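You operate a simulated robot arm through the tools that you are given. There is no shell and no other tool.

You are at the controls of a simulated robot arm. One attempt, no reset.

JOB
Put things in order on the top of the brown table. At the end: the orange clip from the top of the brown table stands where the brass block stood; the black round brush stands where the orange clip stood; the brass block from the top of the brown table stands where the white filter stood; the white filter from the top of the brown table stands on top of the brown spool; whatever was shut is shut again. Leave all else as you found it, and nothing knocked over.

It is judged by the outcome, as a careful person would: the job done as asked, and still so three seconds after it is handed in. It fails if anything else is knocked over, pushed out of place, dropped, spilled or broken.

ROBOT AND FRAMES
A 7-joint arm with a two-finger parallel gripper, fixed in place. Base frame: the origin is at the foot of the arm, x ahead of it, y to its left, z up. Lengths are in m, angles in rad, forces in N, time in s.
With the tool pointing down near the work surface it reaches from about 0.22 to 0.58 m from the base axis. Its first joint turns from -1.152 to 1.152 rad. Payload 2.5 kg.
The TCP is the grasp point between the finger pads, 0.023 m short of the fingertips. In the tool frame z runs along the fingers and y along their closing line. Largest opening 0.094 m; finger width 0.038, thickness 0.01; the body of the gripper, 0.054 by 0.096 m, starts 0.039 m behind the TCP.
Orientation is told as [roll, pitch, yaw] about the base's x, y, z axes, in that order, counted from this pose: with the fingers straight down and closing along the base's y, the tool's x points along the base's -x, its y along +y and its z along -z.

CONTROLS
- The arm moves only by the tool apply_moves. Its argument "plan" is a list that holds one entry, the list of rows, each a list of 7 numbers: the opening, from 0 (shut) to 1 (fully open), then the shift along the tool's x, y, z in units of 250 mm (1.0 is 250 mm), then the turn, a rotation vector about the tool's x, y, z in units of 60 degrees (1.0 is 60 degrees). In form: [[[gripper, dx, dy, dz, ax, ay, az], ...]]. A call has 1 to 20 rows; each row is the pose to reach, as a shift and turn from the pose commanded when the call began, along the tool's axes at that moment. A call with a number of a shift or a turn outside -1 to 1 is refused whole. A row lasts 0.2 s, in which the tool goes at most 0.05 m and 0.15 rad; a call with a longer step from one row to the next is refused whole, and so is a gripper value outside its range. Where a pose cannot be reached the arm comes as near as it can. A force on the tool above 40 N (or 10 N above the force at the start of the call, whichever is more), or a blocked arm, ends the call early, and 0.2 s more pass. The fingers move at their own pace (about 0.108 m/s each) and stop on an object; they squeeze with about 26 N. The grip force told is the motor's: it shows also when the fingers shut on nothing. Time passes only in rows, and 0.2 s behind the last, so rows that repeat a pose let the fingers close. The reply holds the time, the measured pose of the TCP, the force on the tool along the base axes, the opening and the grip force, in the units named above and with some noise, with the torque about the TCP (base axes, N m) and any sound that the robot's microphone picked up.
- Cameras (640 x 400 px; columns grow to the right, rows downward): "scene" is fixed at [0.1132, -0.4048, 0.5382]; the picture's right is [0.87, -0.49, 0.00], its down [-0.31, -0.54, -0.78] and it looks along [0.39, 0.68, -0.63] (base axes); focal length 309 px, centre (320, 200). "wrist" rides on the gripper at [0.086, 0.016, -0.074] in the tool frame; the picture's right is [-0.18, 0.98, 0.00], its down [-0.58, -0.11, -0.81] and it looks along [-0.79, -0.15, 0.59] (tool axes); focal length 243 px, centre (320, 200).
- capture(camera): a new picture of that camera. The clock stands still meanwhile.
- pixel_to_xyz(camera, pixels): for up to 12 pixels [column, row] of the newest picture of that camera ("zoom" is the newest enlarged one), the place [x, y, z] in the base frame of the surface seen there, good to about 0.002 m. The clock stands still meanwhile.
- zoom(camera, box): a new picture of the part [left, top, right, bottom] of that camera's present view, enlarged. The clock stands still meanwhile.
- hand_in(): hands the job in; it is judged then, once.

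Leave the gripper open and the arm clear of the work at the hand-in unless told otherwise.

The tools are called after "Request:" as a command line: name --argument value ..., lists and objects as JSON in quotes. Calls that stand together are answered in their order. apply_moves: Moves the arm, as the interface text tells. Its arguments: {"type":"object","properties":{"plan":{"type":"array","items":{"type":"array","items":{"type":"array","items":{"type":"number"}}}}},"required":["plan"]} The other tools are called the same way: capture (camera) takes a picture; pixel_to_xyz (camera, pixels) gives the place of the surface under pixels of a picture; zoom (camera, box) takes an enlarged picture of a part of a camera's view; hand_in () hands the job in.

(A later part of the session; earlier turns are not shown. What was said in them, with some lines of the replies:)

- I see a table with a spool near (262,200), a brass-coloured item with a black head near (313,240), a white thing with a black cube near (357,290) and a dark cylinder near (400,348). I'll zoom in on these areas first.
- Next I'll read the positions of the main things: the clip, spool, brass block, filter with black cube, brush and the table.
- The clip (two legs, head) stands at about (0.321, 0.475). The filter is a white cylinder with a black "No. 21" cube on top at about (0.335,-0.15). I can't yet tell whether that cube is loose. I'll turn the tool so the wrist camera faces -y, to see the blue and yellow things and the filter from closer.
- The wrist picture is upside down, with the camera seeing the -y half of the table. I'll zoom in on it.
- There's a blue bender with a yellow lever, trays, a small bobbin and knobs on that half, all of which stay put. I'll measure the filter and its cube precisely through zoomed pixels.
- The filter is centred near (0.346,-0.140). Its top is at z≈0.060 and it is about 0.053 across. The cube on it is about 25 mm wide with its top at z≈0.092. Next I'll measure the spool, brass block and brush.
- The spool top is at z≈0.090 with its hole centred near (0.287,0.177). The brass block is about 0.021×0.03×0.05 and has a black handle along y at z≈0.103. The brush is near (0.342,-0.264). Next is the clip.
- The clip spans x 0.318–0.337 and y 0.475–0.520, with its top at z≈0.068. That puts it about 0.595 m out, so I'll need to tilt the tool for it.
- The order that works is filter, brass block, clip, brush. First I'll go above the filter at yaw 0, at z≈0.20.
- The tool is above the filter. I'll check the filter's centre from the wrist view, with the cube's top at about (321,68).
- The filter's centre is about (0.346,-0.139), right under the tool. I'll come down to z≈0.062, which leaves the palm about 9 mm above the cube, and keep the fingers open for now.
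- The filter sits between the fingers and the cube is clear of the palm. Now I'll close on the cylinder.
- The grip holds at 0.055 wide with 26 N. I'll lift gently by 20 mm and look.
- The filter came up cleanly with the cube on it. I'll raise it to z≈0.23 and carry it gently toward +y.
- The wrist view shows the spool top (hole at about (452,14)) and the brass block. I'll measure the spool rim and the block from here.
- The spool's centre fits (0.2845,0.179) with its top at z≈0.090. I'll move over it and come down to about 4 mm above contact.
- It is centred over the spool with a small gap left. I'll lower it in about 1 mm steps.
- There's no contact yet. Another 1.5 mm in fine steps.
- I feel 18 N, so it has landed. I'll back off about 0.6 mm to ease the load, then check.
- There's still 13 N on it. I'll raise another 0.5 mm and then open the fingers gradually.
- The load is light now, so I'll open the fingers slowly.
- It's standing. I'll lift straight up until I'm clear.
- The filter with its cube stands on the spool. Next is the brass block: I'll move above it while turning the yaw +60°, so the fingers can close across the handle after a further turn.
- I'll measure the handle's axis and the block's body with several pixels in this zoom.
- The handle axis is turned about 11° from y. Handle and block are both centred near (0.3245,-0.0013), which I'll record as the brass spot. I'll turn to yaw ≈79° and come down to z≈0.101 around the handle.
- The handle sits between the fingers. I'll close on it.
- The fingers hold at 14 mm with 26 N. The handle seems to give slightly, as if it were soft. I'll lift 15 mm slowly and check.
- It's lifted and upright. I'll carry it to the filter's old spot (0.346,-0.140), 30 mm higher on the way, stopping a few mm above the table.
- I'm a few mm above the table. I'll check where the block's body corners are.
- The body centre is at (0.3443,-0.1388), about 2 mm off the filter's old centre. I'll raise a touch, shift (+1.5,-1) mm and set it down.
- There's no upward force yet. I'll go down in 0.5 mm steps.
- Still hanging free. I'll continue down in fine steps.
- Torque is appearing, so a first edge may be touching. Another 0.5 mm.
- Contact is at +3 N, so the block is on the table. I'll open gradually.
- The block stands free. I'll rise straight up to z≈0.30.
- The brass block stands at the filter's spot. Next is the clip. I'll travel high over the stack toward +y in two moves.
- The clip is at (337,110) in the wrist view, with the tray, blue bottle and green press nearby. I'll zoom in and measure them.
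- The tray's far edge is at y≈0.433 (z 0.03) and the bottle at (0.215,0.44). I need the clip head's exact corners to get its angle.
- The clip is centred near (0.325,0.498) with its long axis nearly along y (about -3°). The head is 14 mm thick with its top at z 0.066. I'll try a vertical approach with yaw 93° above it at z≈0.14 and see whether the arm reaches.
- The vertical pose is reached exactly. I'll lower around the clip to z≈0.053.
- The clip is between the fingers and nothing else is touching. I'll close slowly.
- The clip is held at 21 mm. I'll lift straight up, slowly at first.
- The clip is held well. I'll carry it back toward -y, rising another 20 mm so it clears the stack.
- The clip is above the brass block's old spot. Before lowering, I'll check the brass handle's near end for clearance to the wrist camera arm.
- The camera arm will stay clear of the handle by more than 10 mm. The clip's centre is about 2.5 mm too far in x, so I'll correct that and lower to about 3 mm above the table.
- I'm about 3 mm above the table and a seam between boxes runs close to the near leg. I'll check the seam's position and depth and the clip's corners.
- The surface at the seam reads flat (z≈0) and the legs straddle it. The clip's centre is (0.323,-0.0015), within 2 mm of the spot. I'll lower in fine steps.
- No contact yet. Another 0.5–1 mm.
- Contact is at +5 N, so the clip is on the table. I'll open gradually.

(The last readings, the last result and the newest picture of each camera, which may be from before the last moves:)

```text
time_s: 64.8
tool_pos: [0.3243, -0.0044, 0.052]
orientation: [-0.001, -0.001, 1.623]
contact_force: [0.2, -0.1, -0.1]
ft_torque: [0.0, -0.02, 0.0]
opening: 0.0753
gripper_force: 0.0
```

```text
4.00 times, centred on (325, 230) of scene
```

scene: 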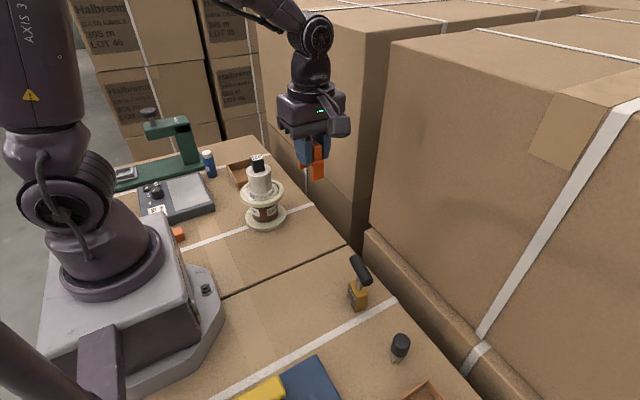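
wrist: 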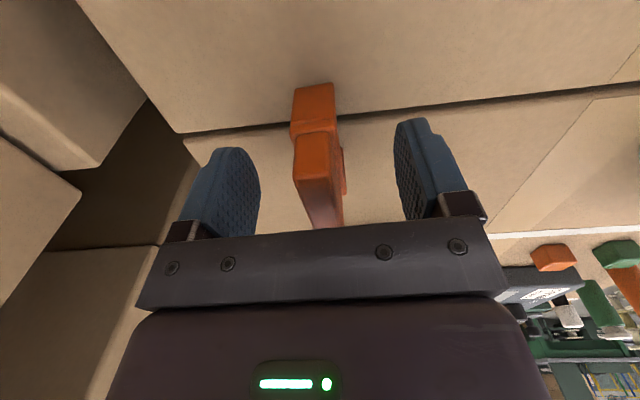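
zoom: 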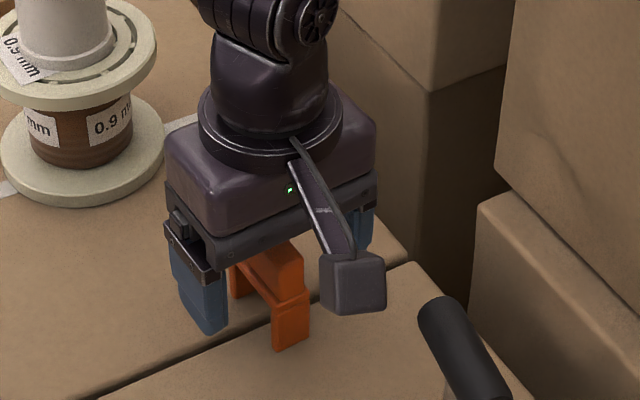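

The clip stands at the brass block's old spot. I'll rise straight up.

Request:
apply_moves --plan '[[[0.8, 0, 0, -0.04, 0, 0, 0], [0.9, 0, 0, -0.12, 0, 0, 0], [1, 0, 0, -0.24, 0, 0, 0], [1, 0, 0, -0.38, 0, 0, 0], [1, 0, 0, -0.52, 0, 0, 0], [1, 0, 0, -0.66, 0, 0, 0], [1, 0, 0, -0.8, 0, 0, 0], [1, 0, 0, -0.8, 0, 0, 0]]]'

Request:
capture --camera "scene"

Request:
zoom --camera "scene" --box '[280, 200, 440, 370]'

Request:
zoom --camera "scene" --box '[380, 325, 420, 370]'

Request:
pixel_to_xyz --camera "zoom" --pixels '[[258, 140], [410, 150], [330, 80], [330, 215], [335, 150], [245, 200], [385, 250], [300, 285], [325, 110], [290, 140], [380, 160], [340, 190]]'

```text
time_s: 66.6
tool_pos: [0.323, -0.0032, 0.2543]
orientation: [-0.001, 0.001, 1.625]
contact_force: [-0.4, -0.1, 0.0]
ft_torque: [0.01, -0.01, 0.0]
opening: 0.0939
gripper_force: 0.0
```

```text
taken
```

scene: 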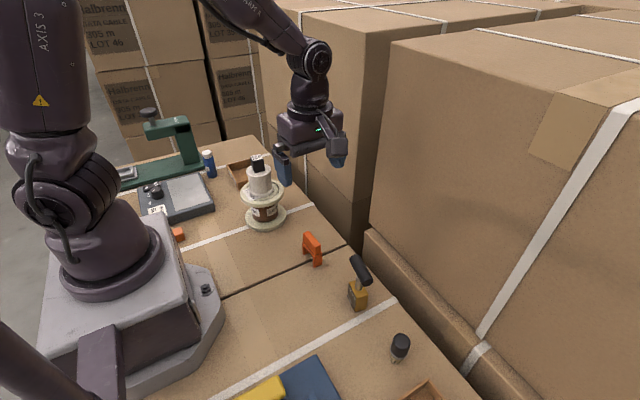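

```text
2.35 times, centred on (360, 285) of scene
```

zoom: 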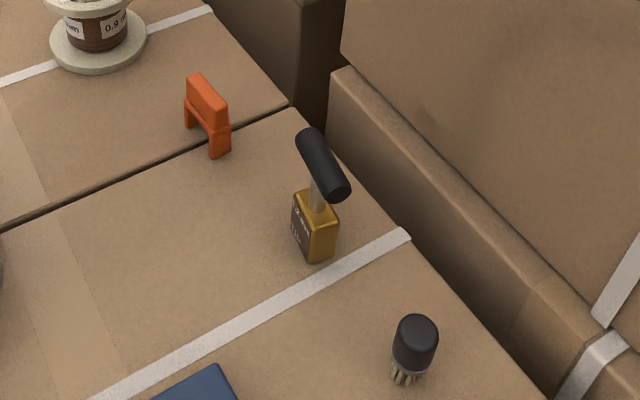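

```text
8.89 times, centred on (400, 348) of scene
```

zoom: 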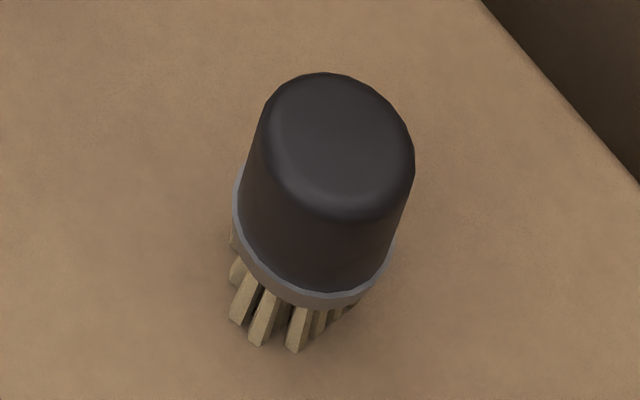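

```text
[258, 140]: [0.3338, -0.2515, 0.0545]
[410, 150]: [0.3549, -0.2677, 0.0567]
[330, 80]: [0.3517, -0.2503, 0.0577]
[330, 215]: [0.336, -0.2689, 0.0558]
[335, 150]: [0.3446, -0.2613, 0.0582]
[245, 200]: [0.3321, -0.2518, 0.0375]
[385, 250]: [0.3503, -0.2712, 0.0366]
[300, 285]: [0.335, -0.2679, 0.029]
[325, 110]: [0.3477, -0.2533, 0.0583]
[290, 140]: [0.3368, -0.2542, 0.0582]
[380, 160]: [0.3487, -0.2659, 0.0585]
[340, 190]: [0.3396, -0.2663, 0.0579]
```

Clip, block and filter all look good. The brush is centred near (0.344,-0.260), about 27 mm across with its top at z 0.0585. I'll move above it.

Request:
apply_moves --plan '[[[1, 0.1, -0.0027, 0, 0, 0, 0], [1, 0.25, -0.0067, 0, 0, 0, 0], [1, 0.4, -0.0107, 0, 0, 0, 0], [1, 0.52, -0.014, 0, 0, 0, 0], [1, 0.6, -0.0161, 0, 0, 0, 0]]]'

Request:
apply_moves --plan '[[[1, 0.1, -0.0027, 0, 0, 0, 0], [1, 0.22, -0.006, 0, 0, 0, 0], [1, 0.34, -0.009, 0, 0, 0, 0], [1, 0.4248, -0.0114, 0.05, 0, 0, 0], [1, 0.4248, -0.0114, 0.14, 0, 0, 0], [1, 0.4248, -0.0114, 0.24, 0, 0, 0], [1, 0.4248, -0.0114, 0.34, 0, 0, 0], [1, 0.4248, -0.0114, 0.417, 0, 0, 0], [1, 0.4248, -0.0114, 0.417, 0, 0, 0]]]'

Request:
capture --camera "wrist"

Request:
capture --camera "scene"

```text
time_s: 67.8
tool_pos: [0.3346, -0.1551, 0.2522]
orientation: [0.0, 0.0, 1.623]
contact_force: [0.0, 0.3, -0.5]
ft_torque: [-0.01, 0.02, 0.01]
opening: 0.0941
gripper_force: 0.0
```

```text
time_s: 69.8
tool_pos: [0.3443, -0.2598, 0.1472]
orientation: [-0.001, -0.001, 1.623]
contact_force: [0.0, 0.9, 0.2]
ft_torque: [0.01, 0.0, 0.01]
opening: 0.0937
gripper_force: 0.0
```

```text
taken
```

wrist: 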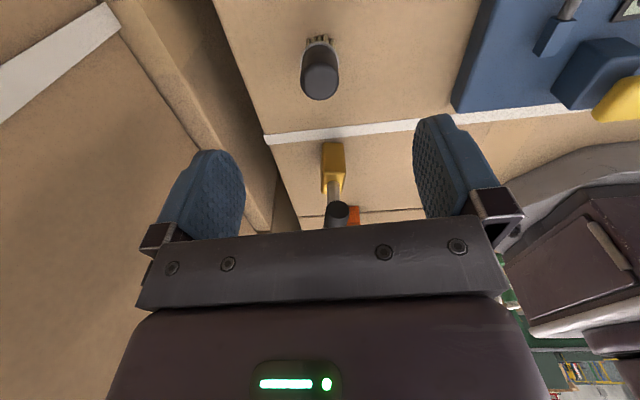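

```text
taken
```

scene: 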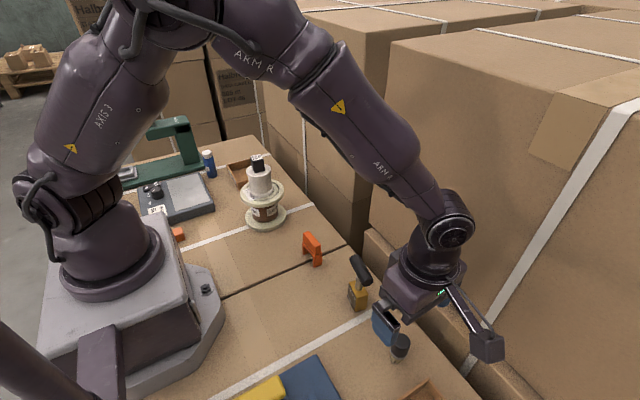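

I'm above the brush. I'll check its position from this view, along with the bender and the box wall beside it.

Request:
pixel_to_xyz --camera "wrist" --pixels '[[302, 80], [338, 80], [320, 82], [320, 98], [320, 68], [455, 108], [490, 20], [230, 40], [200, 60], [130, 50]]'

Request:
pixel_to_xyz --camera "scene" --pixels '[[462, 372], [475, 345], [440, 330], [430, 350], [440, 390], [415, 388]]'

```text
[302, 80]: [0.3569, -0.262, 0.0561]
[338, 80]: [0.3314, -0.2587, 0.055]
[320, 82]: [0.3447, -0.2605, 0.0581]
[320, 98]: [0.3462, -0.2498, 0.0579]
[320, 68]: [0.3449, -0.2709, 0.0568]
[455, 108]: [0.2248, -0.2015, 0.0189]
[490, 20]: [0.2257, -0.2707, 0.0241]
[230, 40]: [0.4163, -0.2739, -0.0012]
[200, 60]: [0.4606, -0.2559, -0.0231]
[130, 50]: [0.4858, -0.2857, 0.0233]
```

```text
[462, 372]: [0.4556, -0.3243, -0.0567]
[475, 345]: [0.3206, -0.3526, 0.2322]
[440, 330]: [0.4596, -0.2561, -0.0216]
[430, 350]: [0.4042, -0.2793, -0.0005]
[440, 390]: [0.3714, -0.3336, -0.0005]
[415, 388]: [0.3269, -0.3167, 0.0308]
```

Everything is centred and the sides are clear. I'll lower to z≈0.045 with the fingers partly open.

Request:
apply_moves --plan '[[[0.75, 0, 0, 0.06, 0, 0, 0], [0.75, 0, 0, 0.14, 0, 0, 0], [0.75, 0, 0, 0.23, 0, 0, 0], [0.75, 0, 0, 0.31, 0, 0, 0], [0.75, 0, 0, 0.37, 0, 0, 0], [0.75, 0, 0, 0.405, 0, 0, 0], [0.75, 0, 0, 0.412, 0, 0, 0], [0.75, 0, 0, 0.412, 0, 0, 0]]]'

Request:
capture --camera "wrist"

Request:
zoom --camera "scene" --box '[330, 250, 490, 400]'

```text
time_s: 71.6
tool_pos: [0.3445, -0.26, 0.0461]
orientation: [-0.001, 0.0, 1.623]
contact_force: [0.1, 0.4, -0.5]
ft_torque: [0.0, -0.03, 0.0]
opening: 0.0708
gripper_force: 0.0
```

```text
taken
```

wrist: 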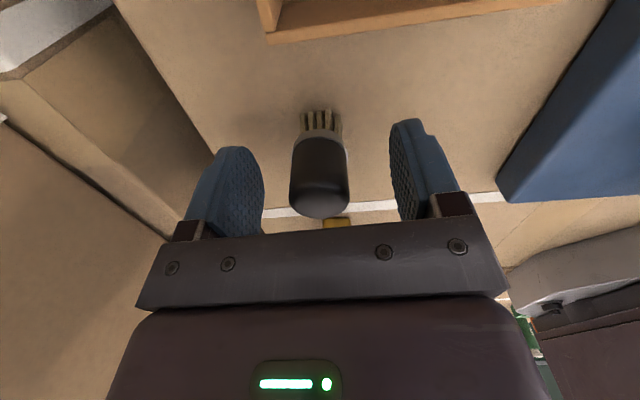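

```text
2.67 times, centred on (410, 325) of scene
```

zoom: 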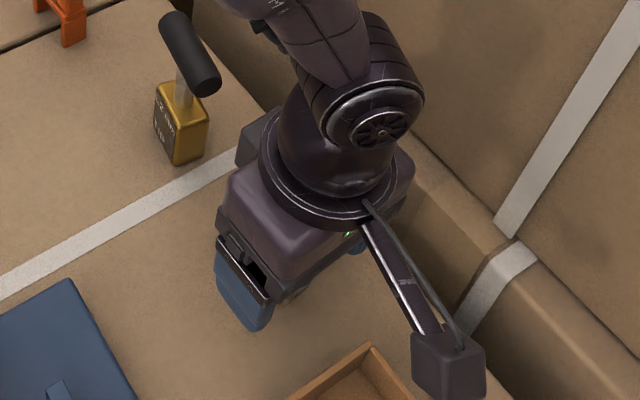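

The brush is between the fingers. I'll close on its body.

Request:
apply_moves --plan '[[[0.6, 0, 0, 0, 0, 0, 0], [0.48, 0, 0, 0, 0, 0, 0], [0.38, 0, 0, 0, 0, 0, 0], [0.3, 0, 0, 0, 0, 0, 0], [0.22, 0, 0, 0, 0, 0, 0], [0.16, 0, 0, 0, 0, 0, 0], [0.16, 0, 0, 0, 0, 0, 0]]]'

Request:
apply_moves --plan '[[[0.16, 0, 0, -0.01, 0, 0, 0], [0.16, 0, 0, -0.03, 0, 0, 0], [0.16, 0, 0, -0.06, 0, 0, 0], [0.16, 0, 0, -0.1, 0, 0, 0], [0.16, 0, 0, -0.1, 0, 0, 0]]]'

Request:
capture --camera "wrist"

Request:
zoom --camera "scene" --box '[330, 250, 490, 400]'

```text
time_s: 73.2
tool_pos: [0.3448, -0.2598, 0.0465]
orientation: [0.0, 0.0, 1.623]
contact_force: [-0.2, -0.3, 1.0]
ft_torque: [0.03, -0.02, -0.01]
opening: 0.0284
gripper_force: 26.0
```

```text
time_s: 74.4
tool_pos: [0.3448, -0.2593, 0.07]
orientation: [0.001, 0.0, 1.623]
contact_force: [-0.3, -0.2, 0.1]
ft_torque: [0.02, 0.03, 0.0]
opening: 0.0282
gripper_force: 25.7
```

```text
taken
```

wrist: 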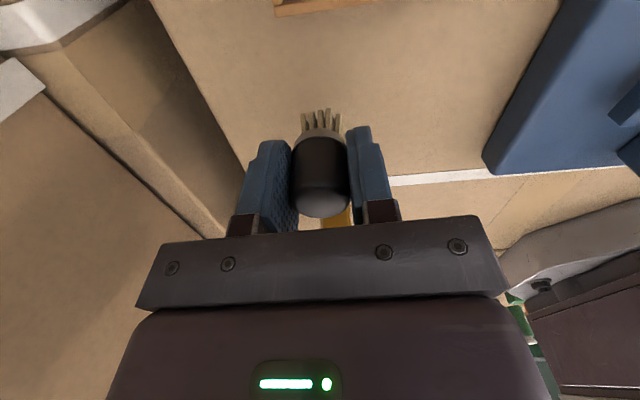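

```text
2.67 times, centred on (410, 325) of scene
```

zoom: 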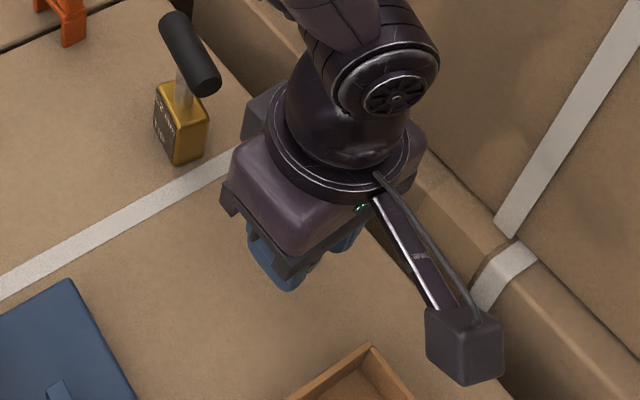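

The brush is lifted. I'll raise it to z≈0.27 and carry it along in long moves.

Request:
apply_moves --plan '[[[0.16, 0, 0, -0.08, 0, 0, 0], [0.16, 0, 0, -0.18, 0, 0, 0], [0.16, 0, 0, -0.29, 0, 0, 0], [0.16, 0, 0, -0.4, 0, 0, 0], [0.16, 0, 0, -0.51, 0, 0, 0], [0.16, 0, 0, -0.62, 0, 0, 0], [0.16, 0, 0, -0.73, 0, 0, 0], [0.16, 0, 0, -0.82, 0, 0, 0], [0.16, 0, 0, -0.82, 0, 0, 0]]]'

Request:
apply_moves --plan '[[[0.16, -0.05, -0.0013, 0, 0, 0, 0], [0.16, -0.15, -0.004, 0, 0, 0, 0], [0.16, -0.27, -0.0071, 0, 0, 0, 0], [0.16, -0.39, -0.0103, 0, 0, 0, 0], [0.16, -0.51, -0.0134, 0, 0, 0, 0], [0.16, -0.63, -0.0166, 0, 0, 0, 0], [0.16, -0.75, -0.0197, 0, 0, 0, 0], [0.16, -0.87, -0.0229, 0, 0, 0, 0], [0.16, -0.96, -0.0253, 0, 0, 0, 0], [0.16, -1.0, -0.0263, 0, 0, 0, 0]]]'

Request:
apply_moves --plan '[[[0.16, -0.05, -0.0013, 0, 0, 0, 0], [0.16, -0.15, -0.004, 0, 0, 0, 0], [0.16, -0.27, -0.0071, 0, 0, 0, 0], [0.16, -0.39, -0.0103, 0, 0, 0, 0], [0.16, -0.51, -0.0134, 0, 0, 0, 0], [0.16, -0.63, -0.0166, 0, 0, 0, 0], [0.16, -0.75, -0.0197, 0, 0, 0, 0], [0.16, -0.87, -0.0229, 0, 0, 0, 0], [0.16, -0.96, -0.0253, 0, 0, 0, 0], [0.16, -1.0, -0.0263, 0, 0, 0, 0]]]'

Request:
capture --camera "scene"

```text
time_s: 76.4
tool_pos: [0.3451, -0.2601, 0.2772]
orientation: [0.001, 0.002, 1.624]
contact_force: [-0.2, 0.1, -0.5]
ft_torque: [0.0, -0.03, -0.04]
opening: 0.0284
gripper_force: 25.9
```

```text
time_s: 78.6
tool_pos: [0.3385, -0.0102, 0.2765]
orientation: [0.0, -0.001, 1.623]
contact_force: [0.2, -0.3, 0.1]
ft_torque: [0.0, 0.02, -0.02]
opening: 0.0283
gripper_force: 26.1
```

```text
time_s: 80.8
tool_pos: [0.3316, 0.2399, 0.2744]
orientation: [0.001, -0.001, 1.624]
contact_force: [0.2, 0.7, -0.2]
ft_torque: [0.0, -0.01, -0.01]
opening: 0.0283
gripper_force: 25.7
```

```text
taken
```

scene: 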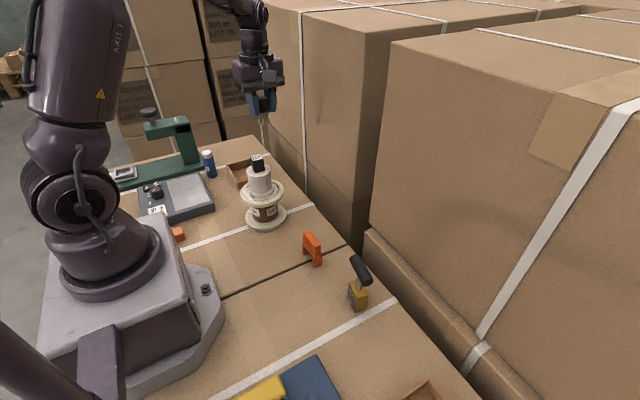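

Passing over the stack cleanly. I'll continue to just above the clip's old spot (0.325,0.498).

Request:
apply_moves --plan '[[[0.16, -0.05, -0.0013, 0, 0, 0, 0], [0.16, -0.15, -0.004, 0, 0, 0, 0], [0.16, -0.27, -0.0071, 0, 0, 0, 0], [0.16, -0.39, -0.0103, 0, 0, 0, 0], [0.16, -0.51, -0.0134, 0, 0, 0, 0], [0.16, -0.63, -0.0166, 0, 0, 0, 0], [0.16, -0.75, -0.0197, 0, 0, 0, 0], [0.16, -0.87, -0.0229, 0, 0, 0, 0], [0.16, -0.96, -0.0253, 0, 0, 0, 0], [0.16, -1.0, -0.0263, 0.0, 0, 0, 0]]]'

Request:
apply_moves --plan '[[[0.16, -0.015, -0.0005, 0.04, 0, 0, 0], [0.16, -0.032, -0.001, 0.12, 0, 0, 0], [0.16, -0.032, -0.001, 0.22, 0, 0, 0], [0.16, -0.032, -0.001, 0.33, 0, 0, 0], [0.16, -0.032, -0.001, 0.44, 0, 0, 0], [0.16, -0.032, -0.001, 0.55, 0, 0, 0], [0.16, -0.032, -0.001, 0.66, 0, 0, 0], [0.16, -0.032, -0.001, 0.74, 0, 0, 0], [0.16, -0.032, -0.001, 0.78, 0, 0, 0], [0.16, -0.032, -0.001, 0.78, 0, 0, 0]]]'

Request:
capture --camera "wrist"

Request:
zoom --camera "scene" --box '[170, 90, 300, 200]'

```text
time_s: 83.0
tool_pos: [0.3242, 0.4904, 0.2763]
orientation: [-0.001, 0.001, 1.625]
contact_force: [-0.9, -0.2, -0.8]
ft_torque: [0.01, 0.0, 0.0]
opening: 0.0284
gripper_force: 26.0
```

```text
time_s: 85.2
tool_pos: [0.3245, 0.497, 0.0806]
orientation: [-0.001, 0.0, 1.623]
contact_force: [-0.3, 0.9, -0.7]
ft_torque: [0.01, -0.02, 0.0]
opening: 0.0283
gripper_force: 25.6
```

```text
taken
```

wrist: 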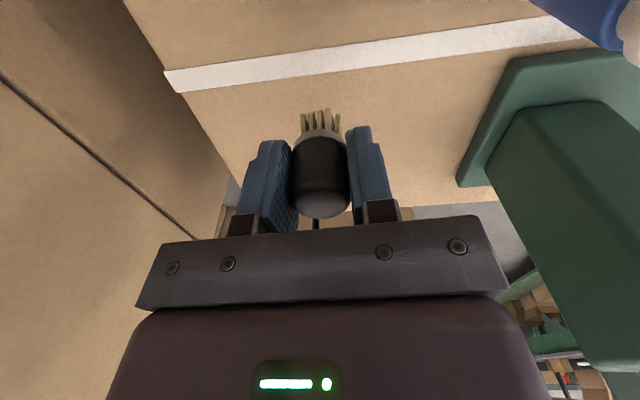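

```text
3.64 times, centred on (235, 145) of scene
```

zoom: 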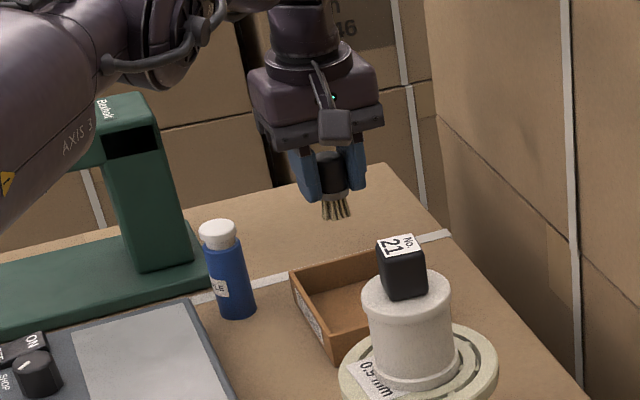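

It's above the clip's old spot. I'll lower to about 3 mm above contact.

Request:
apply_moves --plan '[[[0.16, 0, 0, 0.03, 0, 0, 0], [0.16, 0, 0, 0.07, 0, 0, 0], [0.16, 0, 0, 0.105, 0, 0, 0], [0.16, 0, 0, 0.124, 0, 0, 0], [0.16, 0, 0, 0.128, 0, 0, 0], [0.16, 0, 0, 0.128, 0, 0, 0]]]'

Request:
apply_moves --plan '[[[0.16, 0, 0, 0.004, 0, 0, 0], [0.16, 0, 0, 0.006, 0, 0, 0], [0.16, 0, 0, 0.006, 0, 0, 0]]]'

```text
time_s: 86.6
tool_pos: [0.3247, 0.4975, 0.0477]
orientation: [0.001, 0.001, 1.623]
contact_force: [0.4, -0.6, 0.6]
ft_torque: [0.0, 0.0, 0.02]
opening: 0.0285
gripper_force: 26.3
```

```text
time_s: 87.4
tool_pos: [0.3242, 0.4976, 0.047]
orientation: [0.0, 0.002, 1.622]
contact_force: [0.2, 0.2, -0.3]
ft_torque: [-0.01, 0.01, 0.0]
opening: 0.0286
gripper_force: 26.1
```

No contact yet. I'll continue in 0.5 mm steps.

Request:
apply_moves --plan '[[[0.16, 0, 0, 0.002, 0, 0, 0], [0.16, 0, 0, 0.002, 0, 0, 0]]]'

Request:
apply_moves --plan '[[[0.16, 0, 0, 0.002, 0, 0, 0], [0.16, 0, 0, 0.002, 0, 0, 0]]]'

```text
time_s: 88.0
tool_pos: [0.3241, 0.4982, 0.0466]
orientation: [0.001, 0.001, 1.624]
contact_force: [0.2, -0.8, -0.4]
ft_torque: [0.03, 0.01, -0.01]
opening: 0.0284
gripper_force: 26.2
```

```text
time_s: 88.6
tool_pos: [0.3246, 0.4973, 0.0463]
orientation: [-0.001, 0.0, 1.624]
contact_force: [-0.5, 0.0, -0.9]
ft_torque: [0.0, -0.02, -0.01]
opening: 0.0284
gripper_force: 25.9
```

Still no contact. Two more 0.5 mm steps, checking after each one.

Request:
apply_moves --plan '[[[0.16, 0, 0, 0.002, 0, 0, 0], [0.16, 0, 0, 0.002, 0, 0, 0]]]'

Request:
zoom --camera "scene" --box '[215, 130, 275, 180]'

```text
time_s: 89.2
tool_pos: [0.3247, 0.4978, 0.0462]
orientation: [-0.001, 0.001, 1.623]
contact_force: [1.1, 0.5, -0.5]
ft_torque: [0.0, -0.02, 0.02]
opening: 0.0281
gripper_force: 26.0
```

```text
8.00 times, centred on (245, 155) of scene
```

zoom: 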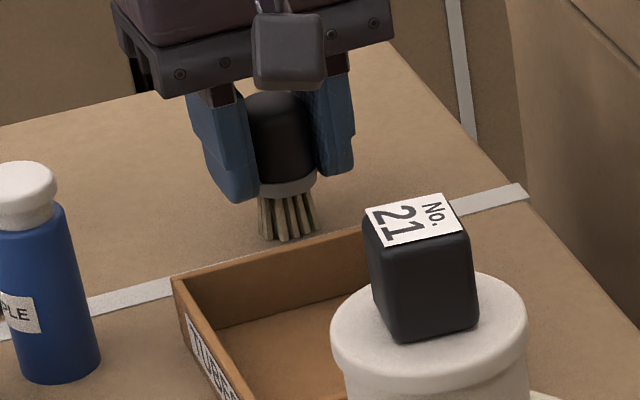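

The bristles are just about at the table. Another 0.5 mm.

Request:
apply_moves --plan '[[[0.16, 0, 0, 0.002, 0, 0, 0], [0.16, 0, 0, 0.002, 0, 0, 0]]]'

```text
time_s: 89.8
tool_pos: [0.3246, 0.4989, 0.0448]
orientation: [-0.002, 0.0, 1.624]
contact_force: [-0.4, -0.8, 3.6]
ft_torque: [-0.07, 0.06, 0.02]
opening: 0.0284
gripper_force: 25.9
```

Contact is at +3.6 N. I'll open gradually.

Request:
apply_moves --plan '[[[0.31, 0, 0, 0, 0, 0, 0], [0.34, 0, 0, 0, 0, 0, 0], [0.4, 0, 0, 0, 0, 0, 0], [0.5, 0, 0, 0, 0, 0, 0], [0.62, 0, 0, 0, 0, 0, 0], [0.75, 0, 0, 0, 0, 0, 0], [0.75, 0, 0, 0, 0, 0, 0]]]'

Request:
capture --camera "wrist"

Request:
zoom --camera "scene" --box '[215, 130, 275, 180]'

```text
time_s: 91.4
tool_pos: [0.3244, 0.4981, 0.045]
orientation: [-0.001, 0.001, 1.624]
contact_force: [0.0, -0.4, -0.5]
ft_torque: [0.0, -0.02, 0.03]
opening: 0.0702
gripper_force: 0.1
```

```text
taken
```

wrist: 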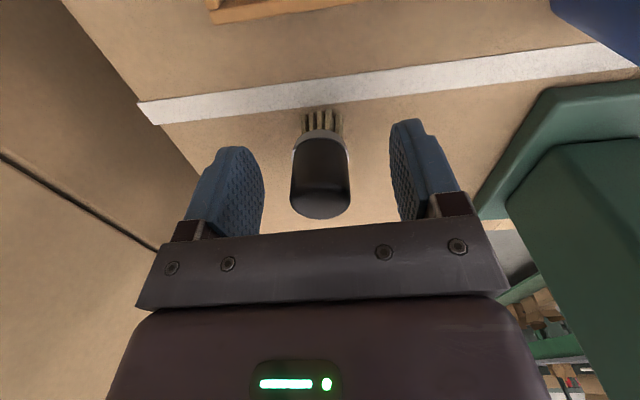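

```text
8.00 times, centred on (245, 155) of scene
```

zoom: 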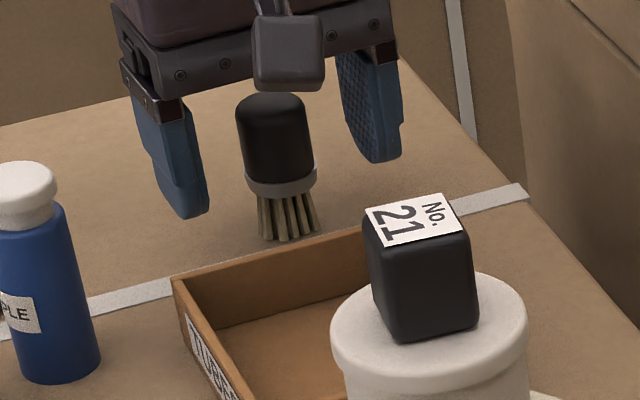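

The brush stands upright on its own. I'll rise straight up to z≈0.29 and then back off over open space.

Request:
apply_moves --plan '[[[0.75, 0, 0, -0.04, 0, 0, 0], [0.75, 0, 0, -0.12, 0, 0, 0], [0.9, 0, 0, -0.24, 0, 0, 0], [1, 0, 0, -0.38, 0, 0, 0], [1, 0, 0, -0.52, 0, 0, 0], [1, 0, 0, -0.66, 0, 0, 0], [1, 0, 0, -0.8, 0, 0, 0], [1, 0, 0, -0.94, 0, 0, 0], [1, 0, 0, -0.98, 0, 0, 0]]]'

Request:
apply_moves --plan '[[[1, 0.1, 0, -0.03, 0, 0, 0], [1, 0.25, 0, -0.06, 0, 0, 0], [1, 0.4, 0, -0.1, 0, 0, 0], [1, 0.55, 0, -0.1, 0, 0, 0], [1, 0.7, 0, -0.1, 0, 0, 0], [1, 0.85, 0, -0.1, 0, 0, 0], [1, 0.95, 0, -0.1, 0, 0, 0], [1, 0.95, 0, -0.1, 0, 0, 0]]]'

Request:
capture --camera "scene"

Request:
capture --camera "wrist"

```text
time_s: 93.4
tool_pos: [0.3184, 0.4902, 0.2828]
orientation: [0.0, 0.0, 1.623]
contact_force: [-0.2, -0.6, 0.2]
ft_torque: [0.01, -0.04, 0.01]
opening: 0.0942
gripper_force: 0.0
out of reach, approached as far as the arm can: row 8, 9
```

```text
time_s: 95.2
tool_pos: [0.3319, 0.2531, 0.3077]
orientation: [0.001, 0.0, 1.623]
contact_force: [-0.7, -1.4, -0.5]
ft_torque: [0.0, -0.01, 0.0]
opening: 0.094
gripper_force: 0.0
```

```text
taken
```

scene: 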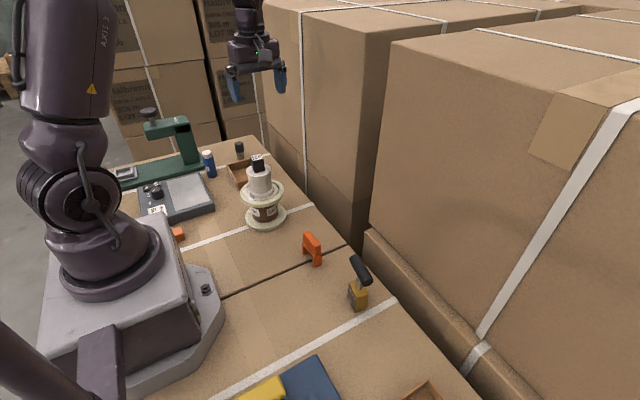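

```text
taken
```

wrist: 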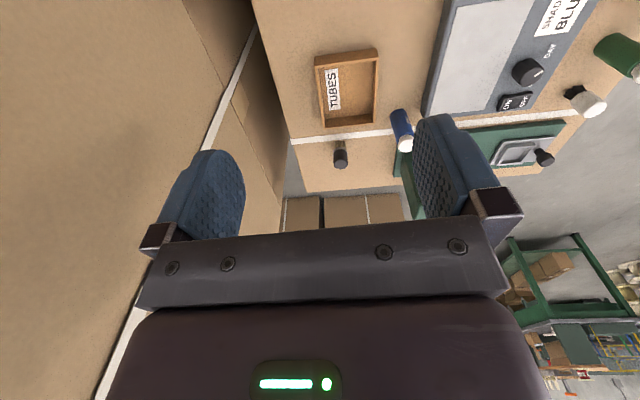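

All four things are in place and nothing had to be opened. I'll do a final check with zooms and position readings.

Request:
zoom --camera "scene" --box '[190, 130, 350, 280]'

Request:
pixel_to_xyz --camera "scene" --pixels '[[240, 146], [239, 154], [258, 163], [260, 176], [262, 206], [266, 222], [312, 240], [316, 262], [356, 300], [246, 172], [210, 160], [268, 170]]'

Request:
zoom --camera "scene" --box '[225, 132, 285, 182]'

```text
2.67 times, centred on (270, 205) of scene
```

zoom: 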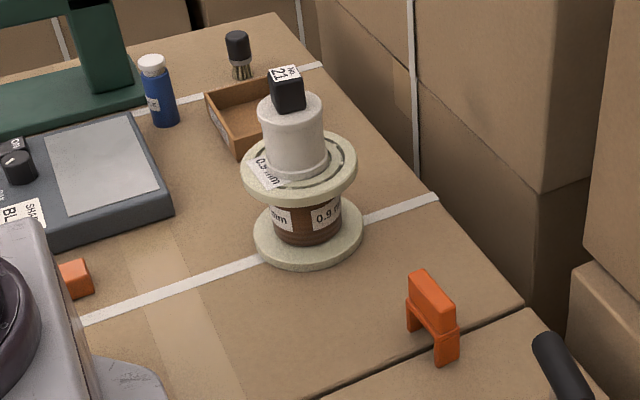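

```text
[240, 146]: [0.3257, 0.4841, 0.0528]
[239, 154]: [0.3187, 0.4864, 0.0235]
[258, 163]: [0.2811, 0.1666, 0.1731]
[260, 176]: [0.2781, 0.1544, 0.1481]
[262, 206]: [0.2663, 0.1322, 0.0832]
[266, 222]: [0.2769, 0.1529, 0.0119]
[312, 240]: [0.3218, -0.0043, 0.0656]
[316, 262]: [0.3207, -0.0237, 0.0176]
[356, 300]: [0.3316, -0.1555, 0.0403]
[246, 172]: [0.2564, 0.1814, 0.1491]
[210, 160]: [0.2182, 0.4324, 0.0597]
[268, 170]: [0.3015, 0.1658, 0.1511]
```

```text
8.00 times, centred on (255, 157) of scene
```

zoom: 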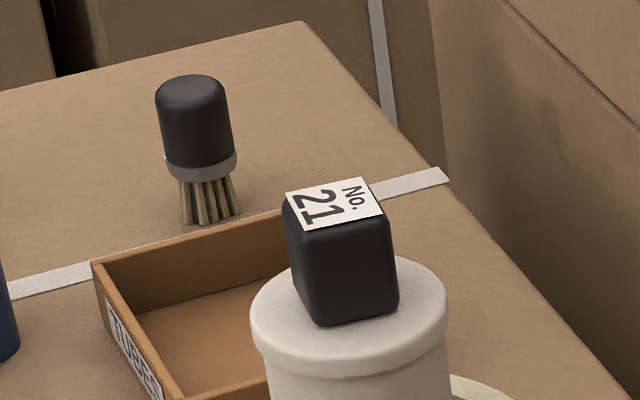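

Everything is where it should be:
- **Brush:** stands at the clip's old spot.
- **Clip:** stands at the brass block's old spot.
- **Brass block:** stands at the filter's old spot.
- **Filter:** stands upright on the spool, with its cube still on top, and the spool hasn't moved.

The gripper is open and the arm is well clear, so I'll hand in.

Request:
hand_in

```text
The job is handed in.
```

The job is handed in, and everything I could check before that was in its place:

- **White filter:** it stands on top of the brown spool. The black "No. 21" cube rode along and is still on top of it. The spool hasn't moved.
- **Brass block:** it stands where the filter stood, within about 2 mm.
- **Orange clip:** it stands where the brass block stood, also within about 2 mm.
- **Black round brush:** it stands where the clip stood, upright on its bristles.

I couldn't tell whether the black cube is loose or part of the filter, so I moved the two together and left the cube on top. The brass block's black handle gave a little when gripped, but it looked normal afterwards.

I didn't need to open anything, so there was nothing to shut again. I knocked nothing over that I could see. The gripper is open and the arm is clear of the work.
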